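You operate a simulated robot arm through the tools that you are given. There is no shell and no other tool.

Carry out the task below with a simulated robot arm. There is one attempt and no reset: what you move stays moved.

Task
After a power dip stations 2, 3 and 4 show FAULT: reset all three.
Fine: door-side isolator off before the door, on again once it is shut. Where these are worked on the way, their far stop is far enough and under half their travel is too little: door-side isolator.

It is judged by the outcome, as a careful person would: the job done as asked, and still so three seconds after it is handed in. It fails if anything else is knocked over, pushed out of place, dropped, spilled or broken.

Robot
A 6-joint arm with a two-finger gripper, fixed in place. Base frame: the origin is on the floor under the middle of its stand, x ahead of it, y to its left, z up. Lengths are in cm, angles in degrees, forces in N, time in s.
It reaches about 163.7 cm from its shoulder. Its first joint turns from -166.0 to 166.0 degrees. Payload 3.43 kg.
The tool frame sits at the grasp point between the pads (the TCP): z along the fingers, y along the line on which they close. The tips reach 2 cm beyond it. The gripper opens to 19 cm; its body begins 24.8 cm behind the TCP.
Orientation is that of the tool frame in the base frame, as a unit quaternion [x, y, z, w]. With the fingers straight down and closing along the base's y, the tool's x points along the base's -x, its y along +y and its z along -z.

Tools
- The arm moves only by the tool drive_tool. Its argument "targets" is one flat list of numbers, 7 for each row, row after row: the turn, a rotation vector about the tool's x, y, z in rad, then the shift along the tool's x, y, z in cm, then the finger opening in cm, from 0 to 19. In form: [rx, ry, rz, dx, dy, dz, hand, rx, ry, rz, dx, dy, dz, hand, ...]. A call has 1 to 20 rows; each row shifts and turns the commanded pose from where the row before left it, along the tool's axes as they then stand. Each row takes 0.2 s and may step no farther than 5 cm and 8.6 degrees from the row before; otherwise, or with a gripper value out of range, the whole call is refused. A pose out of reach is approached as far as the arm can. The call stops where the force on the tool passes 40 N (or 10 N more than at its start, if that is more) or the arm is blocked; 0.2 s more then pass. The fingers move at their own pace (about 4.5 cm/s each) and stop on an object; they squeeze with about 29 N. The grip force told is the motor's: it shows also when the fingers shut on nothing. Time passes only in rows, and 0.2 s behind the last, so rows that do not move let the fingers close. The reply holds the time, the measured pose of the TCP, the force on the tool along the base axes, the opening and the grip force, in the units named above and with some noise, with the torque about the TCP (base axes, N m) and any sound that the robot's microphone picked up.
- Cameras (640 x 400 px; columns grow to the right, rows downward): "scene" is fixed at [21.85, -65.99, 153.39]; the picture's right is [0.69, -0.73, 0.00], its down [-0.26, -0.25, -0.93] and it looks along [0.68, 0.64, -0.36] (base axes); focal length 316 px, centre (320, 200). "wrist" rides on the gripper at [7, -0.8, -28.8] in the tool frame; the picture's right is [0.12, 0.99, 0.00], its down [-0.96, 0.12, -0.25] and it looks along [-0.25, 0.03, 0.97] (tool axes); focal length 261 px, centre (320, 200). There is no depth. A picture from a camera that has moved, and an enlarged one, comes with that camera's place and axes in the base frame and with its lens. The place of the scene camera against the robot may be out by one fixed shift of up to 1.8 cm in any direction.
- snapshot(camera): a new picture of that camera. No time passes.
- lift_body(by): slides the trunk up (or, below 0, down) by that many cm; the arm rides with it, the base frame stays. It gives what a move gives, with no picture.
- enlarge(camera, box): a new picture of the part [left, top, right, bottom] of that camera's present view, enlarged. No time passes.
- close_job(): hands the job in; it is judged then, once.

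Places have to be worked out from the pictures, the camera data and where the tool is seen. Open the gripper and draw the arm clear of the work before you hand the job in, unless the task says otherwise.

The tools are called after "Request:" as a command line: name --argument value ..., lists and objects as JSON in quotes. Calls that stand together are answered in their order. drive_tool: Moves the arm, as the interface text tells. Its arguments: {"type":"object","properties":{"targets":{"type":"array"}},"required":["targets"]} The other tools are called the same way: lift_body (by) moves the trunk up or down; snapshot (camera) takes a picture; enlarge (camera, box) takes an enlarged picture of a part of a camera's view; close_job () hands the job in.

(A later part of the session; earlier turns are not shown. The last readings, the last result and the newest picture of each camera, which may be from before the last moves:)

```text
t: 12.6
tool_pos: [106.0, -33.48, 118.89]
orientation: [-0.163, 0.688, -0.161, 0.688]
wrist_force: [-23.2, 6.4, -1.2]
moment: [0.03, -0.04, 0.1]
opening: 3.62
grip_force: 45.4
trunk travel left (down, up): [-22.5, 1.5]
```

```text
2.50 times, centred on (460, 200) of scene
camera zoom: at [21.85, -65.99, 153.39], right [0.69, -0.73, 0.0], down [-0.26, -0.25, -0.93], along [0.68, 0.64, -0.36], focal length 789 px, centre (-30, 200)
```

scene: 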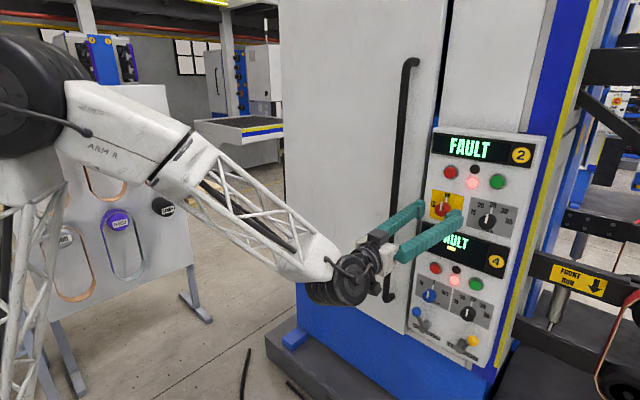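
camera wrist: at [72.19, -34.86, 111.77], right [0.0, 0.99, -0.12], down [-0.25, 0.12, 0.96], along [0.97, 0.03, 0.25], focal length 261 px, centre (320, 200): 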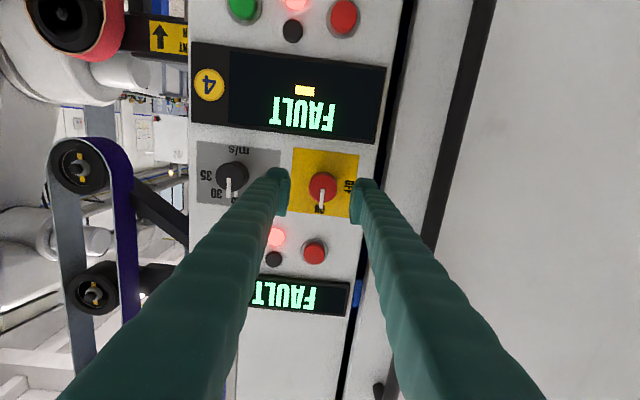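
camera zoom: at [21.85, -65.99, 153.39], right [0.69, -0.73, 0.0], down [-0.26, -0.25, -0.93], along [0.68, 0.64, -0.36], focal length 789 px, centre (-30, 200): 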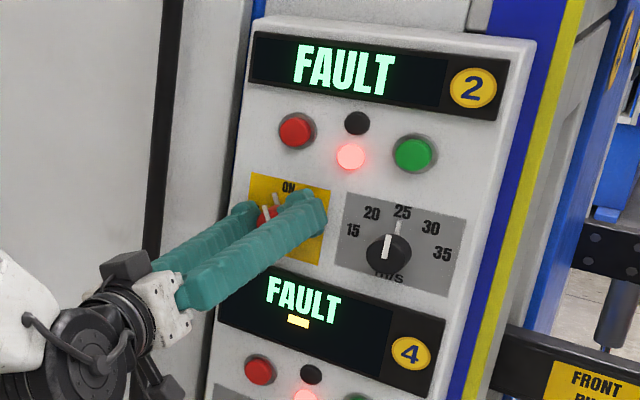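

The knob follows the gripper, with the pointer about 26° towards OFF. I'll continue to 90°, easing back slightly to relieve the axial force.

Request:
drive_tool --targets '[0, 0, -0.12, 0, 0, -0.1, 3, 0, 0, -0.12, 0, 0, 0, 3, 0, 0, -0.12, 0, 0, 0, 3, 0, 0, -0.12, 0, 0, 0, 3, 0, 0, -0.12, 0, 0, 0, 3]'

Request:
enlarge --camera "wrist" --box '[220, 120, 420, 260]'

```text
t: 13.9
tool_pos: [106.04, -33.2, 118.67]
orientation: [-0.359, 0.61, -0.356, 0.61]
wrist_force: [-4.6, 20.9, -3.4]
moment: [0.04, -0.28, 0.89]
opening: 3.62
grip_force: 45.0
trunk travel left (down, up): [-22.5, 1.5]
stopped in row 5: the force on the tool passed its limit at 41 N (the readings are from after the stop); the commanded pose is now the measured one
```

```text
2.86 times, centred on (320, 190) of wrist
camera zoom: at [77.32, -39.99, 116.16], right [0.0, 0.38, -0.92], down [-0.25, 0.9, 0.37], along [0.97, 0.23, 0.09], focal length 745 px, centre (320, 229)
```

zoom: 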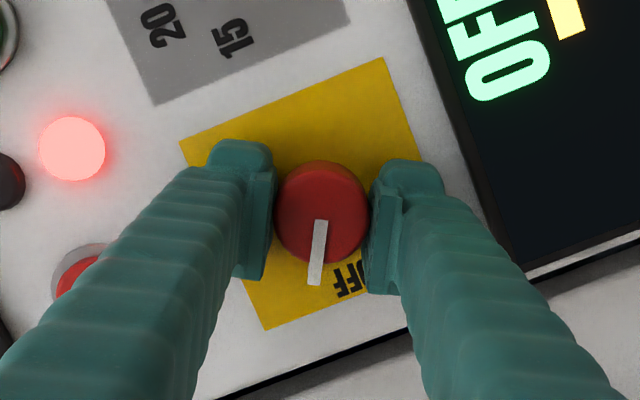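

Station 4's display now reads OFF, so the isolator has acted at about 61°. I'll keep going to the far stop at 90°.

Request:
drive_tool --targets '[0, 0, 0, -0.15, 0.08, 0, 3, 0, 0, -0.1, 0, 0, 0, 3, 0, 0, -0.1, 0, 0, 0, 3, 0, 0, -0.1, 0, 0, 0, 3, 0, 0, -0.1, 0, 0, 0, 3, 0, 0, -0.1, 0, 0, 0, 3]'

Request:
enlarge --camera "wrist" --box '[220, 120, 420, 260]'

Request:
enlarge --camera "scene" --box '[380, 120, 540, 280]'

```text
t: 15.3
tool_pos: [106.02, -33.11, 118.52]
orientation: [-0.499, 0.503, -0.496, 0.502]
wrist_force: [-6.9, 32.5, -17.4]
moment: [0.15, 0.2, 0.09]
opening: 3.66
grip_force: 45.2
trunk travel left (down, up): [-22.5, 1.5]
```

```text
2.86 times, centred on (320, 190) of wrist
camera zoom: at [77.31, -40.38, 119.53], right [0.0, -0.11, -0.99], down [-0.25, 0.96, -0.11], along [0.97, 0.25, -0.03], focal length 745 px, centre (320, 229)
```

zoom: 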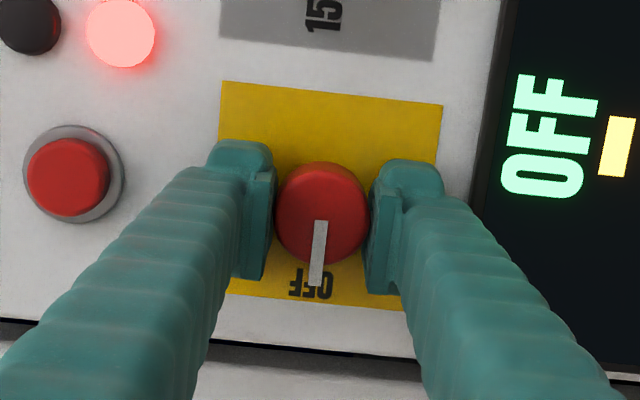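

```text
2.50 times, centred on (460, 200) of scene
camera zoom: at [21.85, -65.99, 153.39], right [0.69, -0.73, 0.0], down [-0.26, -0.25, -0.93], along [0.68, 0.64, -0.36], focal length 789 px, centre (-30, 200)
```

zoom: 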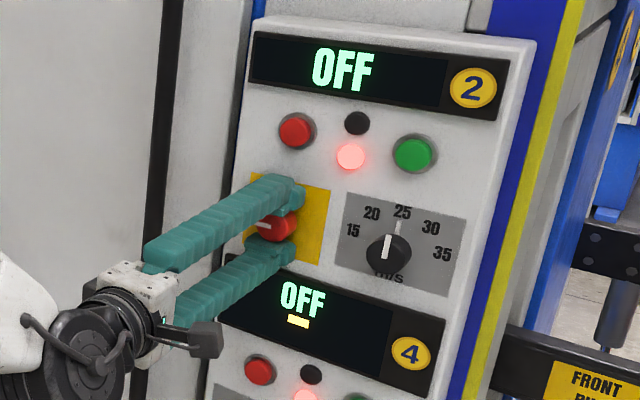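

Both displays read OFF and the knob points to OFF at its stop. I'll release and back away 16 cm.

Request:
drive_tool --targets '[0, 0, 0, 0, 0, 0, 6.5, 0, 0, 0, 0, 0, 0, 6.5, 0, 0, 0, 0, 0, 0, 6.5, 0, 0, 0, 0, 0, -3, 6.5, 0, 0, 0, 0, 0, -4, 6.5, 0, 0, 0, 0, 0, -4.5, 6.5, 0, 0, 0, 0, 0, -4.5, 6.5]'

Request:
snapshot --camera "scene"

Request:
snapshot --camera "wrist"

```text
t: 16.9
tool_pos: [90.06, -33.33, 118.55]
orientation: [-0.497, 0.505, -0.496, 0.502]
wrist_force: [1.4, 0.4, -0.3]
moment: [-0.02, -0.16, 0.02]
opening: 6.51
grip_force: 0.0
trunk travel left (down, up): [-22.5, 1.5]
```

```text
taken
```

scene: 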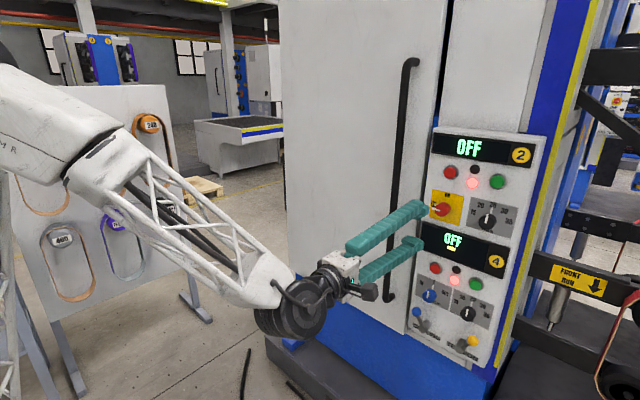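

```text
taken
camera wrist: at [61.33, -40.51, 119.59], right [0.0, -0.11, -0.99], down [-0.25, 0.96, -0.1], along [0.97, 0.25, -0.03], focal length 261 px, centre (320, 200)
```

wrist: 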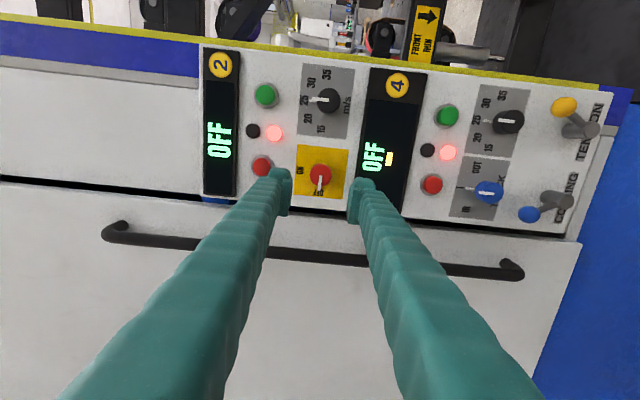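

The isolator is OFF. By triangulation, the handle bar is at about x=105.7, y=-18, running from z≈80 to 156. I'll look closely at the door gap, where there's a blue piece, and at the handle ends.

Request:
enlarge --camera "wrist" --box '[180, 170, 260, 230]'

Request:
enlarge --camera "wrist" --box '[400, 200, 600, 330]'

Request:
enlarge --camera "scene" --box '[390, 40, 470, 160]'

Request:
enlarge --camera "wrist" --box '[0, 160, 200, 300]'

```text
6.67 times, centred on (220, 200) of wrist
camera zoom: at [61.33, -40.51, 119.59], right [0.0, -0.11, -0.99], down [-0.25, 0.96, -0.1], along [0.97, 0.25, -0.03], focal length 1738 px, centre (987, 200)
```

zoom: 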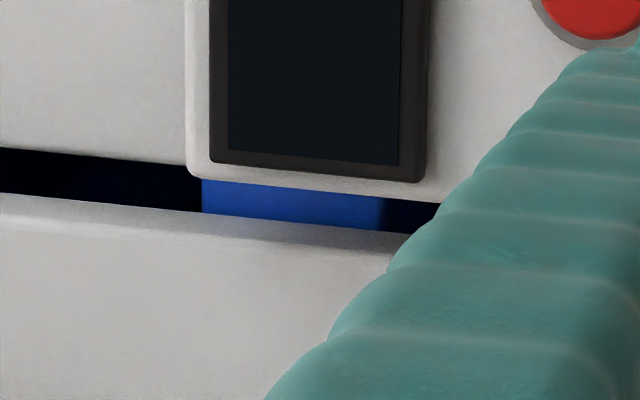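

```text
3.08 times, centred on (500, 265) of wrist
camera zoom: at [61.33, -40.51, 119.59], right [0.0, -0.11, -0.99], down [-0.25, 0.96, -0.1], along [0.97, 0.25, -0.03], focal length 802 px, centre (-234, 0)
```

zoom: 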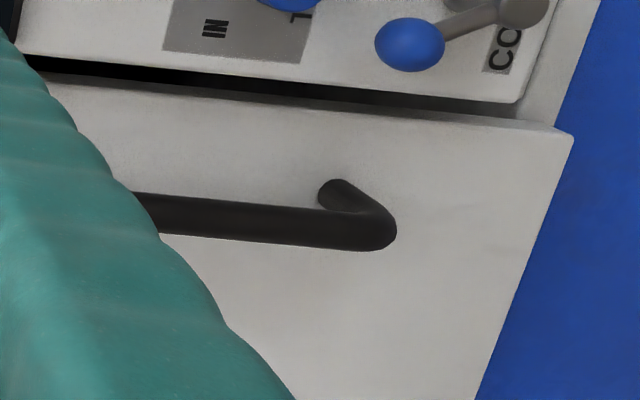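

```text
3.33 times, centred on (430, 100) of scene
camera zoom: at [21.85, -65.99, 153.39], right [0.69, -0.73, 0.0], down [-0.26, -0.25, -0.93], along [0.68, 0.64, -0.36], focal length 1052 px, centre (-47, 533)
```

zoom: 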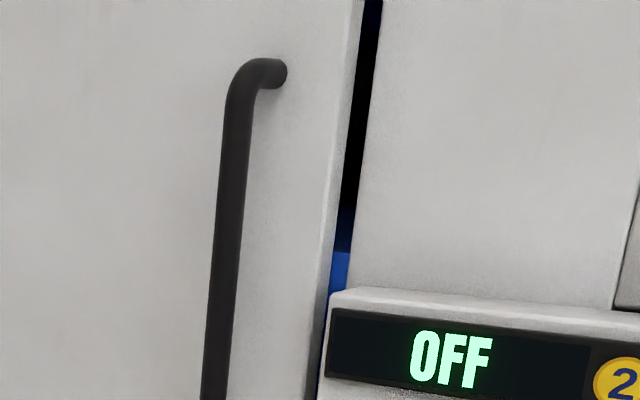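

```text
2.86 times, centred on (100, 230) of wrist
camera zoom: at [61.33, -40.51, 119.59], right [0.0, -0.11, -0.99], down [-0.25, 0.96, -0.1], along [0.97, 0.25, -0.03], focal length 745 px, centre (949, 114)
```

zoom: 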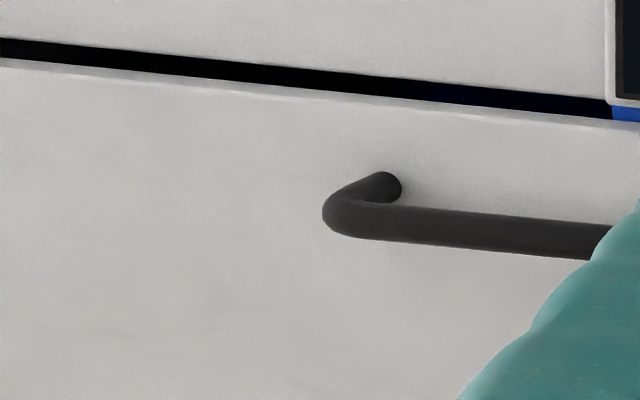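

The handle stands about 7 cm off the door face (x≈112.5), so there's room for the fingers behind the bar. I'll roll the gripper back to horizontal closing and shift over in front of the handle.

Request:
drive_tool --targets '[0, 0, 0.1428, 0, 0, 0, 6.5, 0, 0, 0.1428, 0, 0, 0, 6.5, 0, 0, 0.1428, 0, 0, 0, 6.5, 0, 0, 0.1428, 0, 0, 0, 6.5, 0, 0, 0.1428, 0, 0, 0, 6.5, 0, 0, 0.1428, 0, 0, 0, 6.5, 0, 0, 0.1428, 0, 0, 0, 6.5, 0, 0, 0.1428, 0, 0, 0, 6.5, 0, 0, 0.1428, 0, 0, 0, 6.5, 0, 0, 0.1428, 0, 0, 0, 6.5, 0, 0, 0.1428, 0, 0, 0, 6.5, 0, 0, 0, 0, 3.8, 0, 7, 0, 0, 0, 0, 3.8, 0, 7, 0, 0, 0, 0, 3.8, 0, 7, 0, 0, 0, 0, 3.8, 0, 7]'

Request:
snapshot --camera "wrist"

```text
t: 20.1
tool_pos: [90.01, -17.76, 118.97]
orientation: [0.004, 0.708, 0.005, 0.706]
wrist_force: [-0.1, -0.5, -0.4]
moment: [-0.01, -0.04, 0.14]
opening: 6.99
grip_force: 0.0
trunk travel left (down, up): [-22.5, 1.5]
```

```text
taken
camera wrist: at [61.27, -18.8, 112.0], right [0.0, 0.99, -0.11], down [-0.24, 0.1, 0.96], along [0.97, 0.03, 0.24], focal length 261 px, centre (320, 200)
```

wrist: 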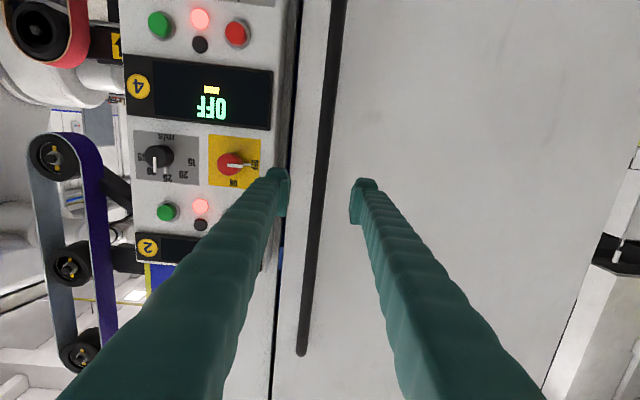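

The bar is centred between the fingers (y≈-17.4). I'll advance 15.7 cm and close on it.

Request:
drive_tool --targets '[0, 0, 0, 0, 0.15, 4, 7, 0, 0, 0, 0, 0.15, 4, 7, 0, 0, 0, 0, 0, 4, 7, 0, 0, 0, 0, 0, 2, 7, 0, 0, 0, 0, 0, 1.7, 7, 0, 0, 0, 0, 0, 0, 1.5, 0, 0, 0, 0, 0, 0, 1.5, 0, 0, 0, 0, 0, 0, 1.5, 0, 0, 0, 0, 0, 0, 1.5]'

Request:
snapshot --camera "wrist"

Request:
snapshot --camera "scene"

```text
t: 22.1
tool_pos: [105.57, -17.91, 118.83]
orientation: [0.004, 0.708, 0.004, 0.706]
wrist_force: [-0.6, -1.2, 0.2]
moment: [-0.9, -0.02, -0.03]
opening: 2.26
grip_force: 37.6
trunk travel left (down, up): [-22.5, 1.5]
```

```text
taken
camera wrist: at [76.75, -18.71, 111.89], right [0.0, 0.99, -0.11], down [-0.24, 0.11, 0.96], along [0.97, 0.03, 0.24], focal length 261 px, centre (320, 200)
```

wrist: 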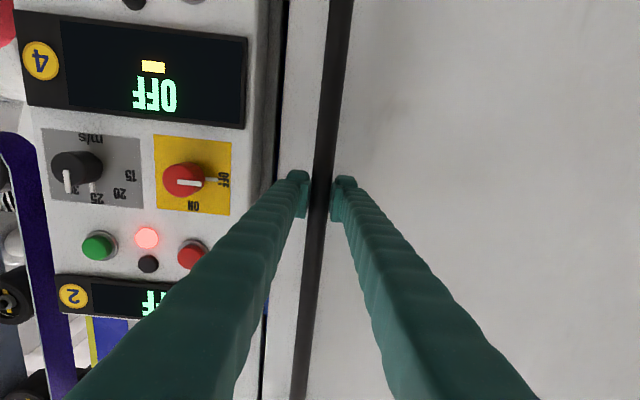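

```text
taken
```

scene: 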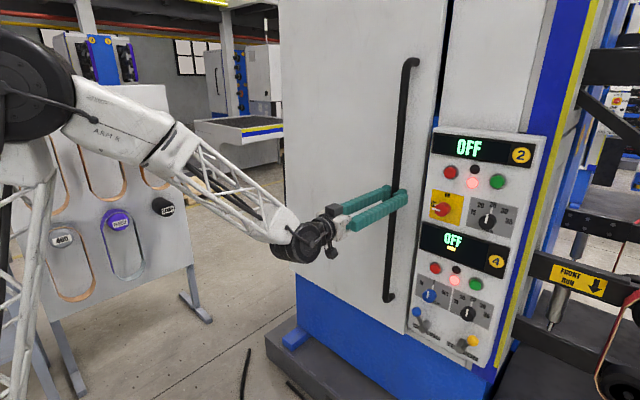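

The grip is firm on the bar (2.26 cm). I'll start with a gentle pull of 4 cm to see whether the door moves freely.

Request:
drive_tool --targets '[0, 0, 0, 0, 0.1, -1, 1.5, 0, 0, 0, 0, 0.1, -1, 1.5, 0, 0, 0, 0, 0.2, -1, 1.5, 0, 0, 0, 0, 0.2, -1, 1.5]'

Request:
snapshot --camera "scene"

```text
t: 23.1
tool_pos: [101.79, -17.24, 118.81]
orientation: [0.005, 0.708, 0.004, 0.706]
wrist_force: [-2.3, -15.0, -5.1]
moment: [-1.12, 0.29, -0.1]
opening: 2.29
grip_force: 44.9
trunk travel left (down, up): [-22.5, 1.5]
```

```text
taken
```

scene: 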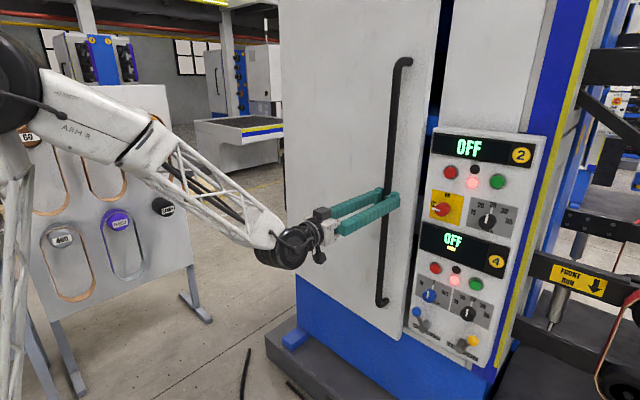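

The door swings freely. I'll keep pulling along the arc to about 20°.

Request:
drive_tool --targets '[0, 0, 0, 0, 0.4, -3, 1.5, 0, 0, 0, 0, 0.8, -3, 1.5, 0, 0, 0, 0, 1.0, -3, 1.5, 0, 0, 0, 0, 1.2, -3, 1.5, 0, 0, 0, 0, 1.4, -3, 1.5]'

Request:
snapshot --camera "scene"

```text
t: 24.3
tool_pos: [87.4, -13.36, 118.97]
orientation: [0.008, 0.71, 0.004, 0.705]
wrist_force: [-9.7, -30.1, -6.3]
moment: [-1.09, -1.03, -0.23]
opening: 2.16
grip_force: 45.0
trunk travel left (down, up): [-22.5, 1.5]
stopped in row 5: the force on the tool passed its limit at 42 N (the readings are from after the stop); the commanded pose is now the measured one
```

```text
taken
```

scene: 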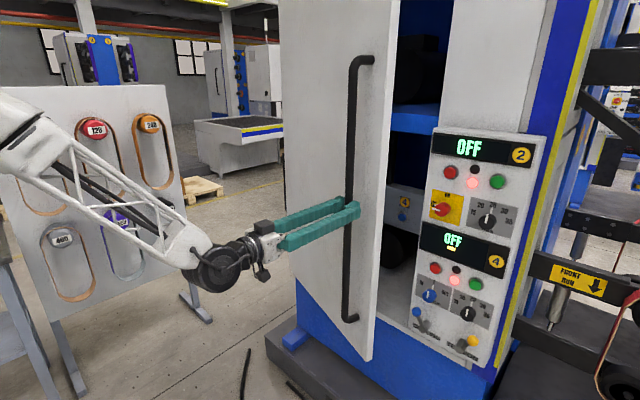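

The door is open about 18° with about 30 N of sideways load, and the inside shows some labels. I'll zoom in there.

Request:
enlarge --camera "scene" --box '[360, 0, 460, 160]'

Request:
enlarge --camera "scene" --box '[370, 130, 440, 300]'

```text
2.50 times, centred on (410, 80) of scene
camera zoom: at [21.85, -65.99, 153.39], right [0.69, -0.73, 0.0], down [-0.26, -0.25, -0.93], along [0.68, 0.64, -0.36], focal length 789 px, centre (95, 500)
```

zoom: 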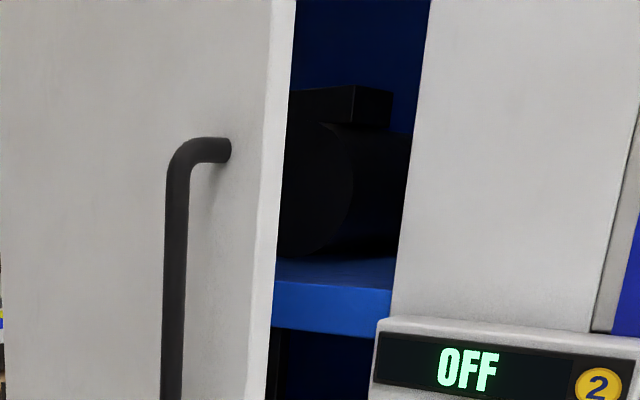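

```text
2.35 times, centred on (405, 215) of scene
camera zoom: at [21.85, -65.99, 153.39], right [0.69, -0.73, 0.0], down [-0.26, -0.25, -0.93], along [0.68, 0.64, -0.36], focal length 742 px, centre (120, 165)
```

zoom: 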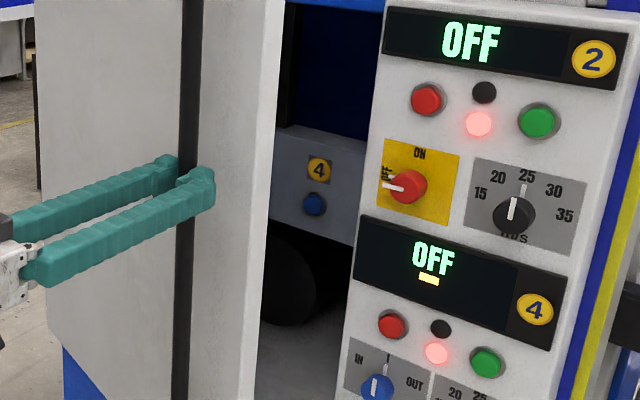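

Inside is a rail with a yellow "4" tag and a blue button under it: reset buttons per station, blue being the usual reset colour. I'll keep opening the door, adjusting the arc to reduce the side load.

Request:
drive_tool --targets '[0, 0, 0, 0, 0.1, -1.85, 1.5, 0, 0, 0, 0, 0.8, -1.95, 1.5, 0, 0, 0, 0, 1.2, -2.6, 1.5, 0, 0, 0, 0, 1.3, -2.5, 1.5, 0, 0, 0, 0, 1.4, -2.5, 1.5, 0, 0, 0, 0, 1.5, -2.4, 1.5]'

Request:
snapshot --camera "scene"

```text
t: 25.7
tool_pos: [76.16, -7.17, 122.21]
orientation: [0.005, 0.711, 0.004, 0.703]
wrist_force: [0.8, 0.5, -0.1]
moment: [-0.04, -0.08, 0.05]
opening: 1.49
grip_force: 0.3
out of reach, approached as far as the arm can: row 4, 5, 6
trunk travel left (down, up): [-22.5, 1.5]
```

```text
taken
```

scene: 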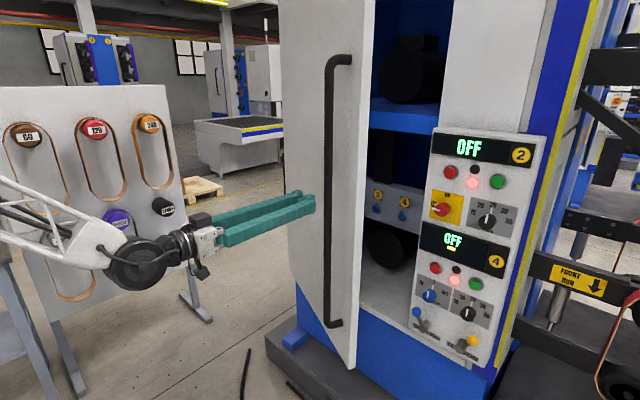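

The arm reached its inner limit and slipped off the handle; the door stays open about 25–28°. I'll zoom in on the interior before pushing the door further.

Request:
enlarge --camera "scene" --box '[350, 150, 440, 280]'

Request:
snapshot --camera "wrist"

Request:
enlarge --camera "scene" --box '[340, 0, 460, 150]'

```text
3.08 times, centred on (395, 215) of scene
camera zoom: at [21.85, -65.99, 153.39], right [0.69, -0.73, 0.0], down [-0.26, -0.25, -0.93], along [0.68, 0.64, -0.36], focal length 971 px, centre (89, 154)
```

zoom: 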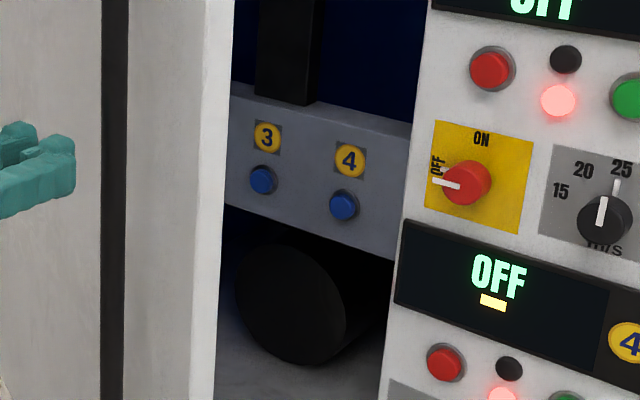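

```text
taken
camera wrist: at [47.29, -8.17, 115.58], right [0.0, 0.99, -0.11], down [-0.24, 0.1, 0.97], along [0.97, 0.03, 0.23], focal length 261 px, centre (320, 200)
```

wrist: 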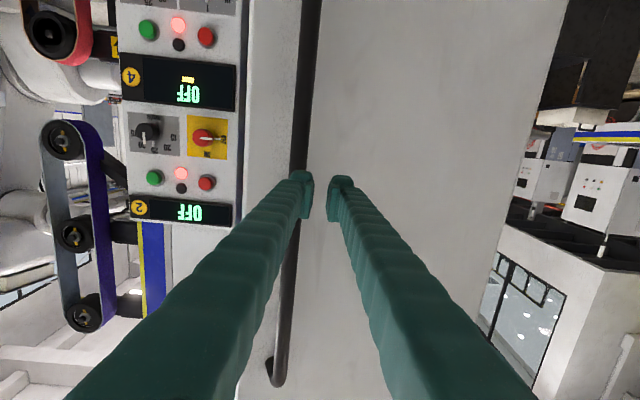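

```text
2.67 times, centred on (400, 75) of scene
camera zoom: at [21.85, -65.99, 153.39], right [0.69, -0.73, 0.0], down [-0.26, -0.25, -0.93], along [0.68, 0.64, -0.36], focal length 842 px, centre (107, 533)
```

zoom: 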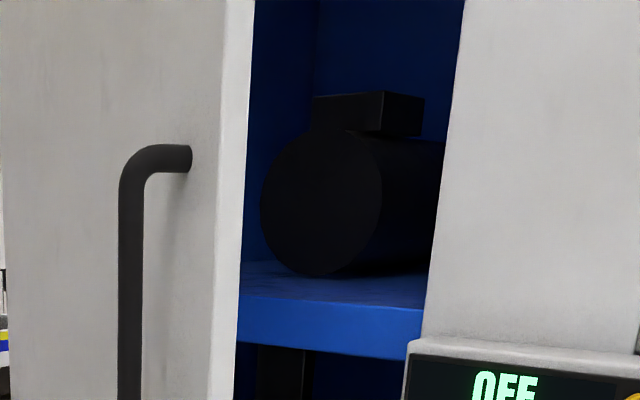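

Buttons 3 and 4 are visible on an inner rail, presumably with 1 and 2 further left. I'll raise the hand clear of the handle, move around the door's free edge (about (84,-17)), and look inside from the right.

Request:
drive_tool --targets '[0, 0, 0, -4.2, 0, 0, 1.5, 0, 0, 0, -4.2, 0, 0, 1.5, 0, 0, 0, -4.2, 0, 0, 1.5, 0, 0, 0, -4.2, 0, -1, 1.5]'

```text
t: 26.7
tool_pos: [75.22, -7.58, 138.97]
orientation: [0.005, 0.71, 0.005, 0.704]
wrist_force: [0.3, -0.2, -0.7]
moment: [0.01, -0.1, 0.09]
opening: 1.51
grip_force: 0.2
trunk travel left (down, up): [-22.5, 1.5]
```

I'm clear of the handle. I'll back off 4 cm more, then slide right and forward around the door edge.

Request:
drive_tool --targets '[0, 0, 0, 0, 0, -2, 1.5, 0, 0, 0, 0, 0, -2, 1.5, 0, 0, 0, 0, -4.5, 0, 1.5, 0, 0, 0, 0, -4.5, 0, 1.5, 0, 0, 0, 0, -4.5, 0, 1.5, 0, 0, 0, 0, -4.5, 0, 1.5, 0, 0, 0, 0, -4.5, 0, 1.5, 0, 0, 0, 0, -4.5, 0, 1.5, 0, 0, 0, 0, -4.5, 0, 1.5]'

Request:
snapshot --camera "wrist"

Request:
snapshot --camera "scene"

```text
t: 28.7
tool_pos: [70.99, -38.74, 138.6]
orientation: [0.004, 0.709, 0.004, 0.705]
wrist_force: [-1.2, 1.0, 1.2]
moment: [0.01, 0.11, -0.19]
opening: 1.5
grip_force: 0.1
trunk travel left (down, up): [-22.5, 1.5]
```

```text
taken
camera wrist: at [42.25, -39.68, 131.86], right [0.0, 0.99, -0.11], down [-0.24, 0.1, 0.96], along [0.97, 0.03, 0.24], focal length 261 px, centre (320, 200)
```

wrist: 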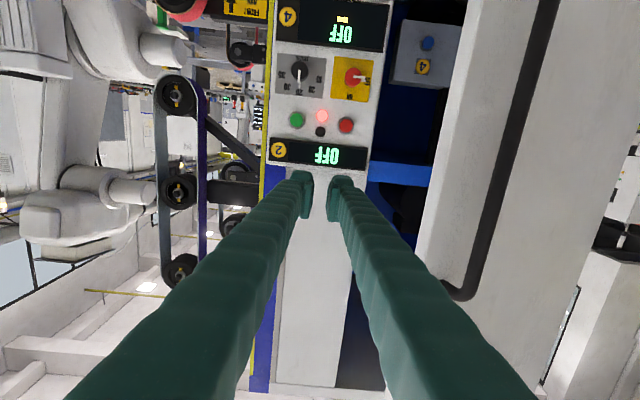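

```text
taken
```

scene: 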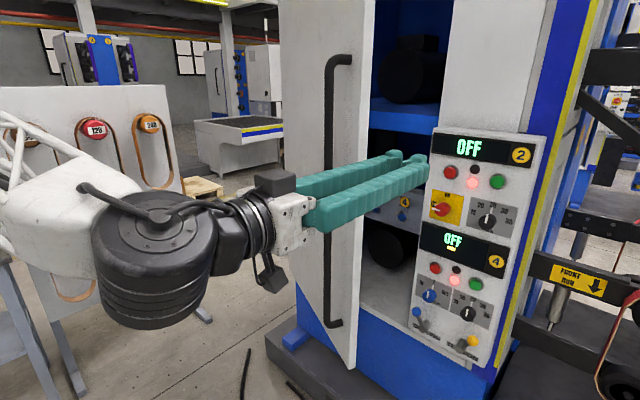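

Triangulating gives button 4 at about (133.6, -8.5, 100) and button 3 at about (133.6, 5, 100), so button 2 is likely near y≈18. The door has to be opened further from inside and closed later by its free edge, which comes close to the robot. First I'll test how close to the base the arm can work with the tool pointing down, on the free right side.

Request:
drive_tool --targets '[0, 0.1428, 0, 0, 0, 0, 1.5, 0, 0.1428, 0, 0, 0, 0, 1.5, 0, 0.1428, 0, 0, 0, 0, 1.5, 0, 0.1428, 0, 0, 0, 0, 1.5, 0, 0.1428, 0, 0, 0, 0, 1.5, 0, 0.1428, 0, 0, 0, 0, 1.5, 0, 0.1428, 0, 0, 0, 0, 1.5, 0, 0.1428, 0, 0, 0, 0, 1.5, 0, 0.1428, 0, 0, 0, 0, 1.5, 0, 0.1428, 0, 0, 0, 0, 1.5, 0, 0.1428, 0, 0, 0, 0, 1.5, 0, 0, 0, 3, 0, 0, 1.5, 0, 0, 0, 3, 0, 0, 1.5, 0, 0, 0, 3, 0, 0, 1.5, 0, 0, 0, 3, 0, 0, 1.5, 0, 0, 0, 3, 0, 0, 1.5, 0, 0, 0, 3, 0, 0, 1.5]'

Request:
snapshot --camera "wrist"

```text
t: 32.3
tool_pos: [52.72, -40.43, 135.25]
orientation: [-0.008, 0.991, 0.07, 0.116]
wrist_force: [0.3, 0.6, 0.4]
moment: [0.0, 0.13, 0.02]
opening: 1.48
grip_force: 0.1
out of reach, approached as far as the arm can: row 9, 10, 11
trunk travel left (down, up): [-22.5, 1.5]
```

```text
taken
camera wrist: at [39.38, -45.47, 161.38], right [-0.15, 0.98, 0.11], down [0.88, 0.08, 0.48], along [0.46, 0.17, -0.87], focal length 261 px, centre (320, 200)
```

wrist: 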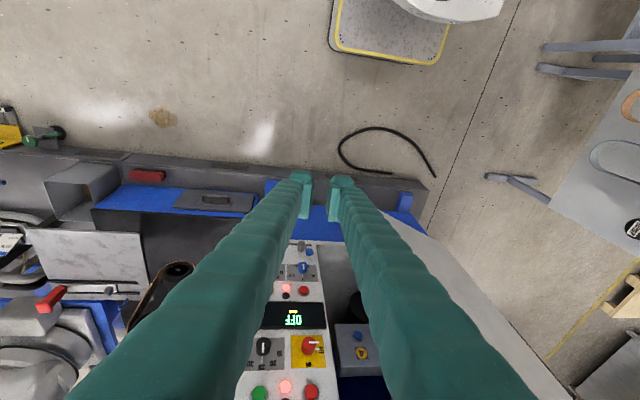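

The arm couldn't fully pitch down here; there's about 15° of tilt. I'll try moving nearer to the base at this tilt, to about radius 50, to learn the inner limit.

Request:
drive_tool --targets '[0, 0, 0, 1.95, 1.55, -0.25, 1.5, 0, 0, 0, 1.95, 1.55, -0.25, 1.5, 0, 0, 0, 1.95, 1.55, -0.25, 1.5, 0, 0, 0, 1.95, 1.55, -0.25, 1.5, 0, 0, 0, 1.95, 1.55, -0.25, 1.5, 0, 0, 0, 1.95, 1.55, -0.25, 1.5]'

Request:
snapshot --camera "scene"

```text
t: 33.7
tool_pos: [40.87, -31.34, 135.49]
orientation: [-0.007, 0.991, 0.069, 0.115]
wrist_force: [0.6, 0.0, -1.3]
moment: [0.06, 0.05, 0.05]
opening: 1.49
grip_force: 0.0
trunk travel left (down, up): [-22.5, 1.5]
```

```text
taken
```

scene: 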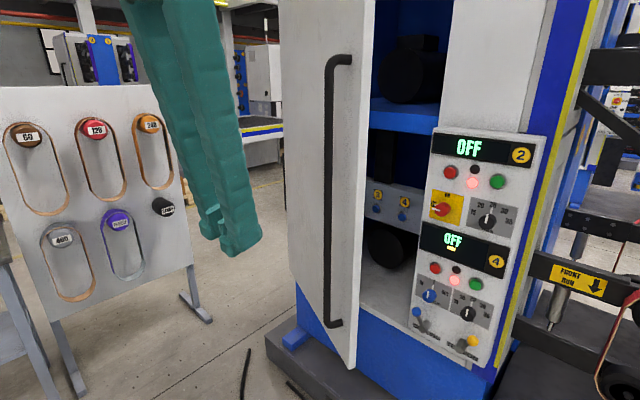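

Radius 51 works. I'll try a bit further in, to about radius 41.

Request:
drive_tool --targets '[0, 0, 0, 1.95, 1.55, -0.25, 1.5, 0, 0, 0, 1.95, 1.55, -0.25, 1.5, 0, 0, 0, 1.95, 1.55, -0.25, 1.5, 0, 0, 0, 1.95, 1.55, -0.25, 1.5]'

```text
t: 34.7
tool_pos: [32.99, -25.77, 135.09]
orientation: [-0.007, 0.991, 0.073, 0.111]
wrist_force: [1.6, -0.5, 0.4]
moment: [0.11, 0.09, 0.01]
opening: 1.49
grip_force: 0.1
trunk travel left (down, up): [-22.5, 1.5]
```

The arm works down to about radius 42 with the tool down, which is enough for closing the door by its edge later. Now I'll pitch the tool back to horizontal while moving out to about (62,-38), so I can then yaw left and push the door open from inside.

Request:
drive_tool --targets '[0, -0.1428, 0, -2.82, -1.2, 0.67, 1, 0, -0.1428, 0, -2.7, -1.2, 1.07, 1, 0, -0.1428, 0, -2.52, -1.2, 1.44, 1, 0, -0.1428, 0, -2.29, -1.2, 1.79, 1, 0, -0.1428, 0, -2.01, -1.2, 2.09, 1, 0, -0.1428, 0, -1.69, -1.2, 2.36, 1, 0, -0.1428, 0, -1.34, -1.2, 2.57, 1, 0, -0.1428, 0, -0.96, -1.2, 2.74, 1, 0, -0.1428, 0, -0.56, -1.2, 2.85, 1, 0, -0.052, 0, -0.15, -1.2, 2.9, 1, 0, 0, -0.138, 0, 0, 3, 1, 0, 0, 0, 0, 0, 4, 1, 0, 0, 0, 0, 0, 4, 1]'

```text
t: 37.5
tool_pos: [73.1, -35.9, 133.92]
orientation: [-0.012, 0.707, 0.01, 0.707]
wrist_force: [-0.3, 1.1, 0.2]
moment: [0.0, 0.12, -0.09]
opening: 1.01
grip_force: 0.0
trunk travel left (down, up): [-22.5, 1.5]
```

The tool is horizontal again at (73, -36, 134). Next I'll yaw it left about the vertical until it points towards +y.

Request:
drive_tool --targets '[-0.1428, 0, 0, 0, 0, 0, 0.5, -0.1428, 0, 0, 0, 0, 0, 0.5, -0.1428, 0, 0, 0, 0, 0, 0.5, -0.1428, 0, 0, 0, 0, 0, 0.5, -0.1428, 0, 0, 0, 0, 0, 0.5, -0.1428, 0, 0, 0, 0, 0, 0.5, -0.1428, 0, 0, 0, 0, 0, 0.5, -0.1428, 0, 0, 0, 0, 0, 0.5, -0.1428, 0, 0, 0, 0, 0, 0.5, -0.1428, 0, 0, 0, 0, 0, 0.5]'

Request:
snapshot --camera "wrist"

Request:
snapshot --camera "scene"

```text
t: 39.7
tool_pos: [74.28, -35.04, 133.25]
orientation: [-0.359, 0.612, 0.356, 0.608]
wrist_force: [0.3, 0.0, 0.0]
moment: [-0.04, -0.01, -0.05]
opening: 0.49
grip_force: 0.1
out of reach, approached as far as the arm can: row 8, 9, 10
trunk travel left (down, up): [-22.5, 1.5]
```

```text
taken
camera wrist: at [60.96, -60.81, 126.58], right [-0.87, 0.48, -0.12], down [-0.22, -0.15, 0.96], along [0.45, 0.86, 0.24], focal length 261 px, centre (320, 200)
```

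wrist: 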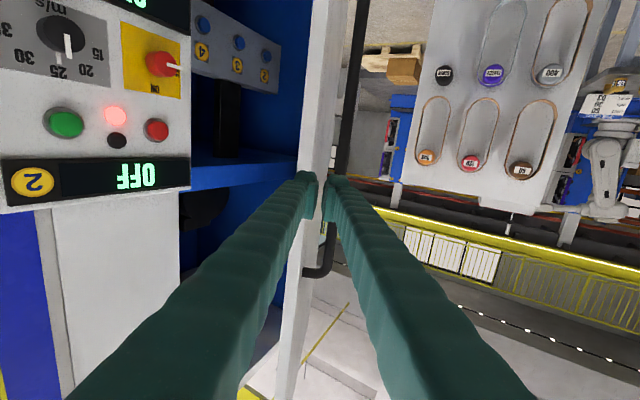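

```text
taken
```

scene: 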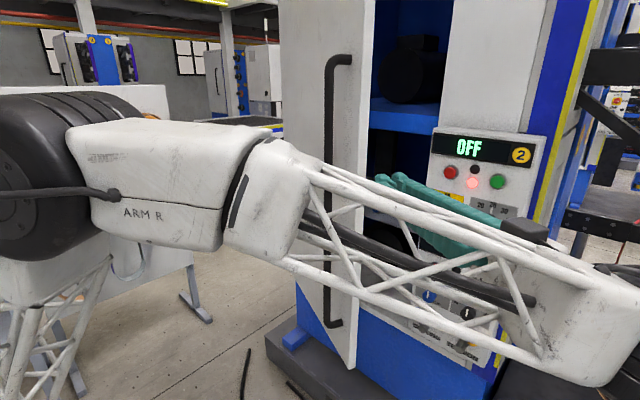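

The yaw stops at about 60°, with the tool pointing along (0.5, 0.87, 0). That's usable, and the wrist view now shows the inner rail with buttons 4, 3 and 2. I'll enlarge it to refine their positions.

Request:
enlarge --camera "wrist" --box '[180, 0, 320, 110]'

Request:
enlarge --camera "wrist" --box '[270, 0, 380, 290]'

```text
3.64 times, centred on (250, 55) of wrist
camera zoom: at [60.96, -60.81, 126.58], right [-0.87, 0.48, -0.12], down [-0.22, -0.15, 0.96], along [0.45, 0.86, 0.24], focal length 948 px, centre (574, 727)
```

zoom: 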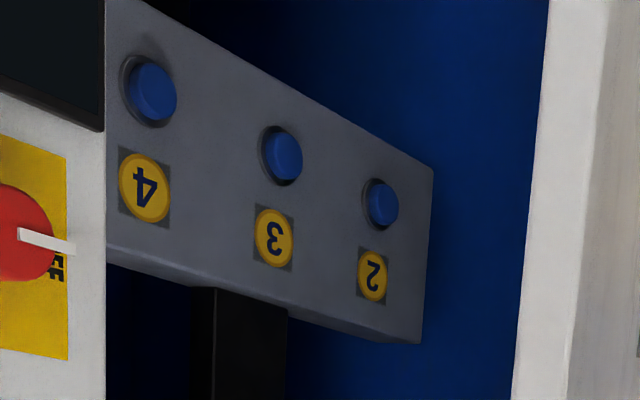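

```text
1.38 times, centred on (325, 145) of wrist
camera zoom: at [60.96, -60.81, 126.58], right [-0.87, 0.48, -0.12], down [-0.22, -0.15, 0.96], along [0.45, 0.86, 0.24], focal length 360 px, centre (313, 276)
```

zoom: 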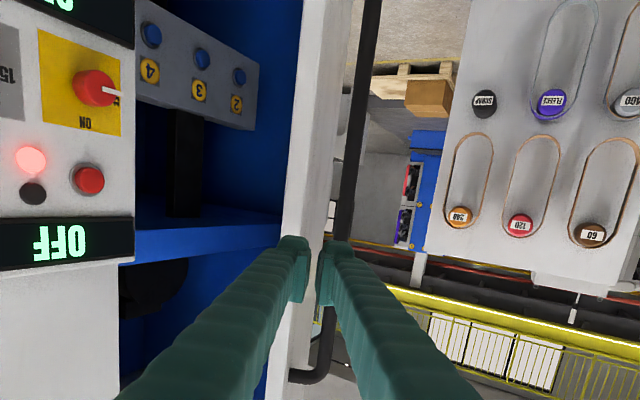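

Only three blue buttons exist on the rail, at about x≈127.4, y≈-10.4 / 2.1 / 14.7 (stations 4/3/2), z≈103. Now I'll take the fingers around the door edge to the inside.

Request:
drive_tool --targets '[0, 0, 0, 0, -2.57, 3.16, 0.5, 0, 0, 0, 0, -2.57, 3.16, 0.5, 0, 0, 0, 0, -2.57, 3.16, 0.5, 0, 0, 0, 0, -2.57, 3.16, 0.5, 0, 0, 0, 0, -2.57, 3.16, 0.5, 0, 0, 0, 0, -2.57, 3.16, 0.5]'

Request:
snapshot --camera "wrist"

Request:
snapshot --camera "scene"

```text
t: 41.1
tool_pos: [97.1, -26.21, 132.86]
orientation: [-0.359, 0.612, 0.357, 0.608]
wrist_force: [-0.3, -0.3, -0.3]
moment: [-0.02, 0.04, -0.06]
opening: 0.5
grip_force: 0.1
trunk travel left (down, up): [-22.5, 1.5]
```

```text
taken
camera wrist: at [83.72, -51.87, 126.17], right [-0.87, 0.48, -0.12], down [-0.22, -0.15, 0.96], along [0.45, 0.86, 0.24], focal length 261 px, centre (320, 200)
```

wrist: 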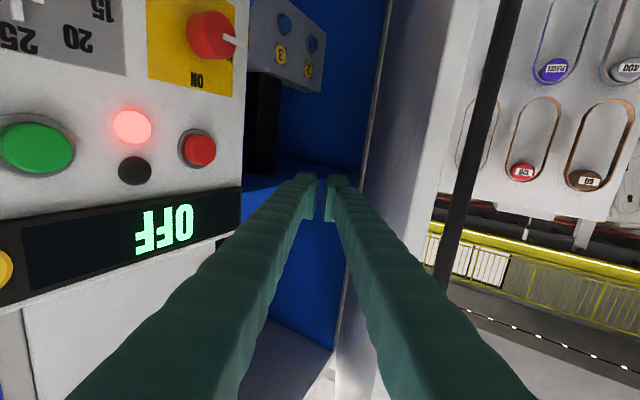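

```text
taken
```

scene: 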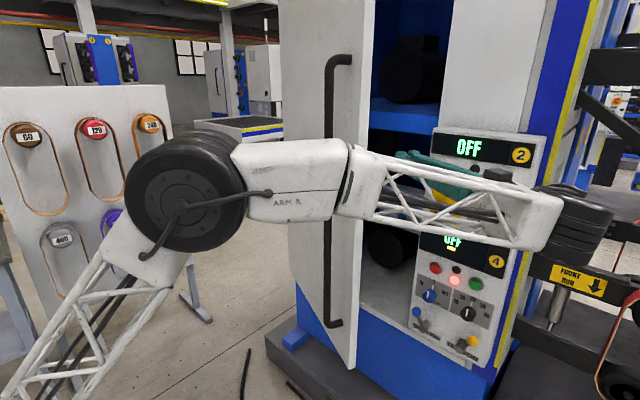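

The fingers are now to the right of the door's inner face. I'll push along +y behind the door until they contact it.

Request:
drive_tool --targets '[0, 0, 0, 0, 1.7, 3.86, 0.5, 0, 0, 0, 0, 1.7, 3.86, 0.5, 0, 0, 0, 0, 1.7, 3.86, 0.5, 0, 0, 0, 0, 1.7, 3.86, 0.5]'

Request:
snapshot --camera "wrist"

Request:
snapshot --camera "scene"

```text
t: 42.1
tool_pos: [98.35, -9.07, 132.85]
orientation: [-0.359, 0.611, 0.358, 0.608]
wrist_force: [-0.5, -0.9, -0.1]
moment: [0.05, -0.02, 0.04]
opening: 0.49
grip_force: 0.0
trunk travel left (down, up): [-22.5, 1.5]
```

```text
taken
camera wrist: at [85.08, -34.86, 126.17], right [-0.87, 0.48, -0.12], down [-0.22, -0.15, 0.96], along [0.45, 0.86, 0.24], focal length 261 px, centre (320, 200)
```

wrist: 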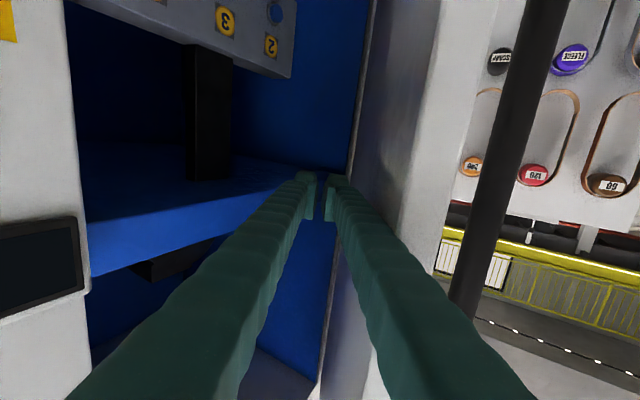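

```text
taken
```

scene: 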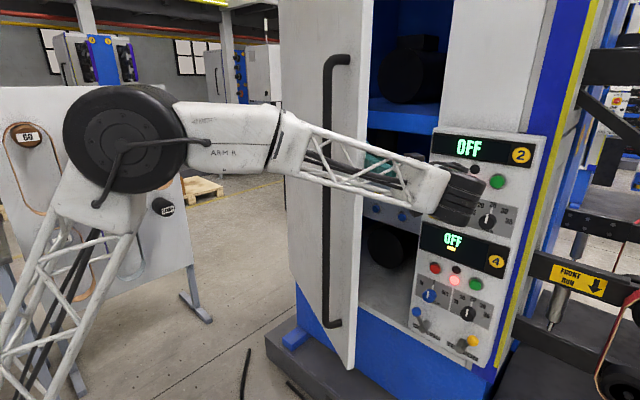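

No contact yet. I'll now sweep against the inner face of the door along its opening arc.

Request:
drive_tool --targets '[0, 0, 0, 0, 2.98, 1.58, 0.5, 0, 0, 0, 0, 2.98, 1.58, 0.5, 0, 0, 0, 0, 3.2, -0.22, 0.5, 0, 0, 0, 0, 3.2, -0.22, 0.5, 0, 0, 0, 0, 3.2, -0.22, 0.5, 0, 0, 0, 0, 2.9, 0.32, 0.5]'

Request:
snapshot --camera "wrist"

Request:
snapshot --camera "scene"

```text
t: 43.5
tool_pos: [83.75, 2.26, 133.14]
orientation: [-0.359, 0.612, 0.357, 0.607]
wrist_force: [0.9, -0.3, 0.2]
moment: [0.09, -0.05, 0.1]
opening: 0.5
grip_force: 0.0
trunk travel left (down, up): [-22.5, 1.5]
```

```text
taken
camera wrist: at [70.41, -23.41, 126.44], right [-0.87, 0.48, -0.12], down [-0.22, -0.15, 0.96], along [0.45, 0.86, 0.24], focal length 261 px, centre (320, 200)
```

wrist: 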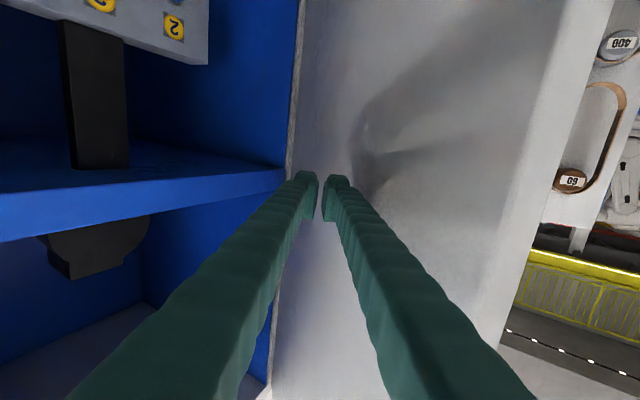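

```text
taken
```

scene: 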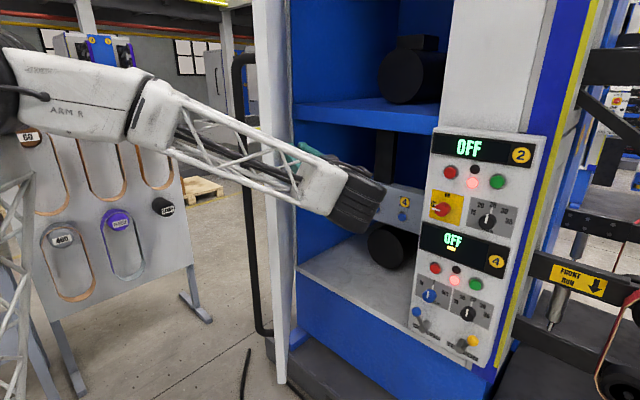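

The door is swinging open smoothly, at about 40° now. I'll continue the arc to about 65–70°.

Request:
drive_tool --targets '[0, 0, 0, 0, 2.9, 0.32, 0.5, 0, 0, 0, 0, 2.9, 0.32, 0.5, 0, 0, 0, 0, 2.8, 0.84, 0.5, 0, 0, 0, 0, 2.8, 0.84, 0.5, 0, 0, 0, 0, 2.8, 0.84, 0.5, 0, 0, 0, 0, 2.58, 1.34, 0.5, 0, 0, 0, 0, 2.58, 1.34, 0.5]'

Request:
snapshot --camera "wrist"

Request:
snapshot --camera "scene"

```text
t: 45.1
tool_pos: [69.67, 16.89, 132.95]
orientation: [-0.359, 0.612, 0.357, 0.608]
wrist_force: [1.1, -0.3, -0.7]
moment: [0.08, -0.04, 0.13]
opening: 0.51
grip_force: 0.0
trunk travel left (down, up): [-22.5, 1.5]
```

```text
taken
camera wrist: at [56.38, -8.8, 126.21], right [-0.87, 0.48, -0.12], down [-0.22, -0.15, 0.96], along [0.45, 0.86, 0.24], focal length 261 px, centre (320, 200)
```

wrist: 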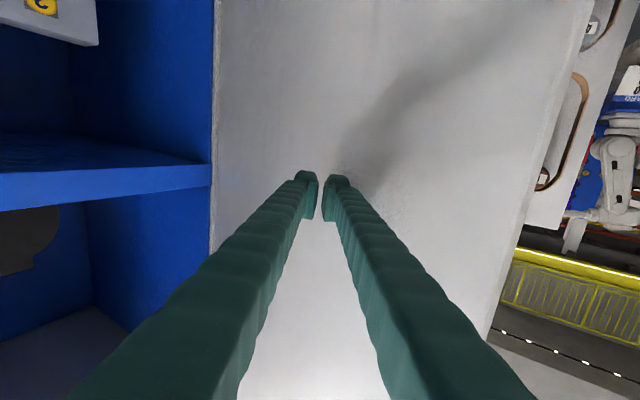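

```text
taken
```

scene: 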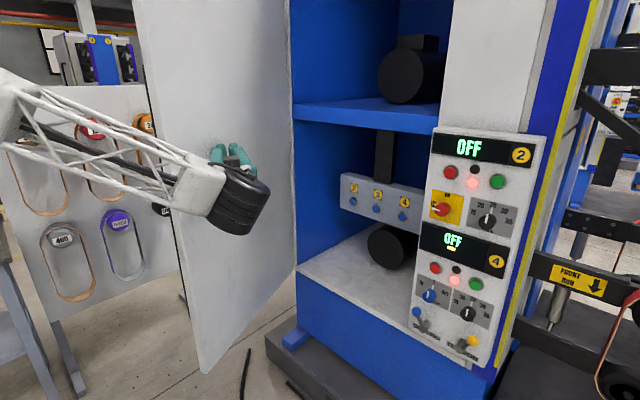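

By combining both views, the door is at about 65° with its free edge near (52, 14). I'll push it a little further, to roughly 75–78°, to leave room for the arm.

Request:
drive_tool --targets '[0, 0, 0, 0, 1.75, 1.89, 0.5, 0, 0, 0, 0, 1.75, 1.89, 0.5, 0, 0, 0, 0, 1.75, 1.89, 0.5]'

Request:
snapshot --camera "wrist"

Request:
snapshot --camera "scene"

```text
t: 45.9
tool_pos: [67.76, 24.36, 132.97]
orientation: [-0.359, 0.612, 0.357, 0.607]
wrist_force: [0.2, 0.6, -0.1]
moment: [0.04, 0.0, 0.1]
opening: 0.51
grip_force: 0.1
trunk travel left (down, up): [-22.5, 1.5]
```

```text
taken
camera wrist: at [54.48, -1.39, 126.23], right [-0.87, 0.48, -0.12], down [-0.22, -0.15, 0.96], along [0.45, 0.86, 0.24], focal length 261 px, centre (320, 200)
```

wrist: 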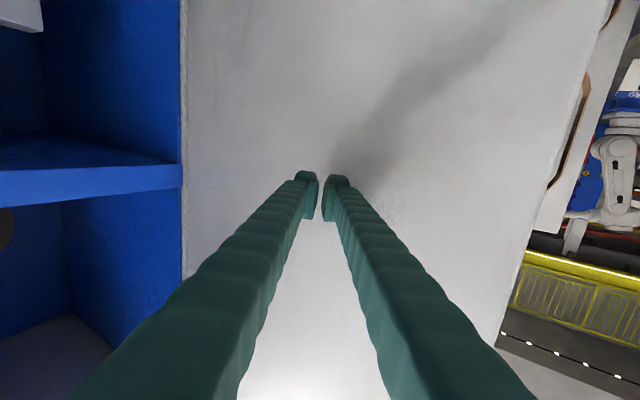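

```text
taken
```

scene: 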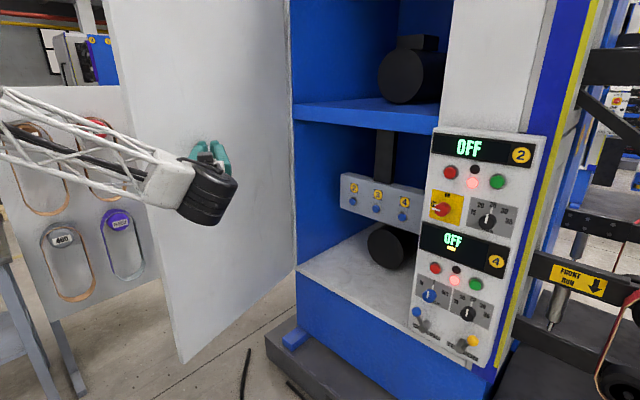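

The door is now at about 75°, with its edge near (48, 23). I'll withdraw the hand from the door and turn it back towards the cabinet interior.

Request:
drive_tool --targets '[0, 0, 0, 0, -3.7, -2.51, 0.5, 0, 0, 0, 0, -3.7, -2.51, 0.5, 0, 0, 0, 0, -3.7, -2.51, 0.5, 0, 0, 0, 0, -3.7, -2.51, 0.5, 0, 0, 0, 0, -3.7, -2.51, 0.5, 0, 0, 0, 0, -3.7, -2.51, 0.5, 0.1309, 0, 0, 0, -1.74, 0.98, 0.2, 0.1309, 0, 0, 0, -1.6, 1.2, 0.2, 0.1309, 0, 0, 0, -1.43, 1.4, 0.2, 0.1309, 0, 0, 0, -1.23, 1.58, 0.2, 0.1309, 0, 0, 0, -1.02, 1.72, 0.2, 0.1309, 0, 0, 0, -0.78, 1.84, 0.2]'

Request:
snapshot --camera "wrist"

Request:
snapshot --camera "scene"

```text
t: 48.5
tool_pos: [91.86, 0.39, 132.89]
orientation: [-0.1, 0.702, 0.096, 0.699]
wrist_force: [-0.3, -0.5, -0.1]
moment: [0.0, -0.03, 0.12]
opening: 0.0
grip_force: 29.5
trunk travel left (down, up): [-22.5, 1.5]
```

```text
taken
camera wrist: at [64.36, -8.46, 126.18], right [-0.27, 0.95, -0.12], down [-0.26, 0.05, 0.96], along [0.93, 0.29, 0.24], focal length 261 px, centre (320, 200)
```

wrist: 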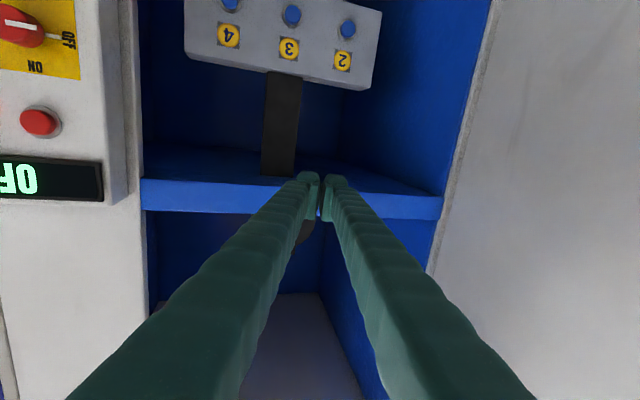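

```text
taken
```

scene: 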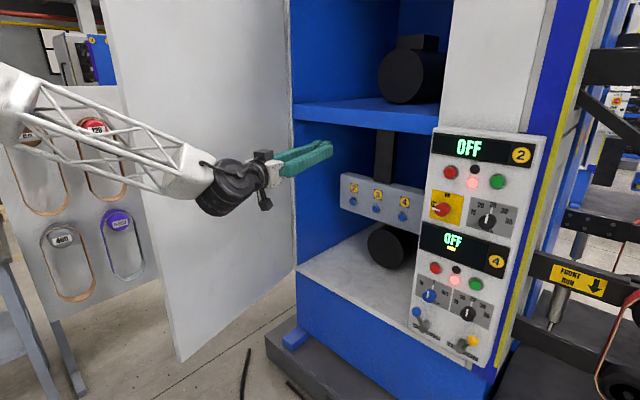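

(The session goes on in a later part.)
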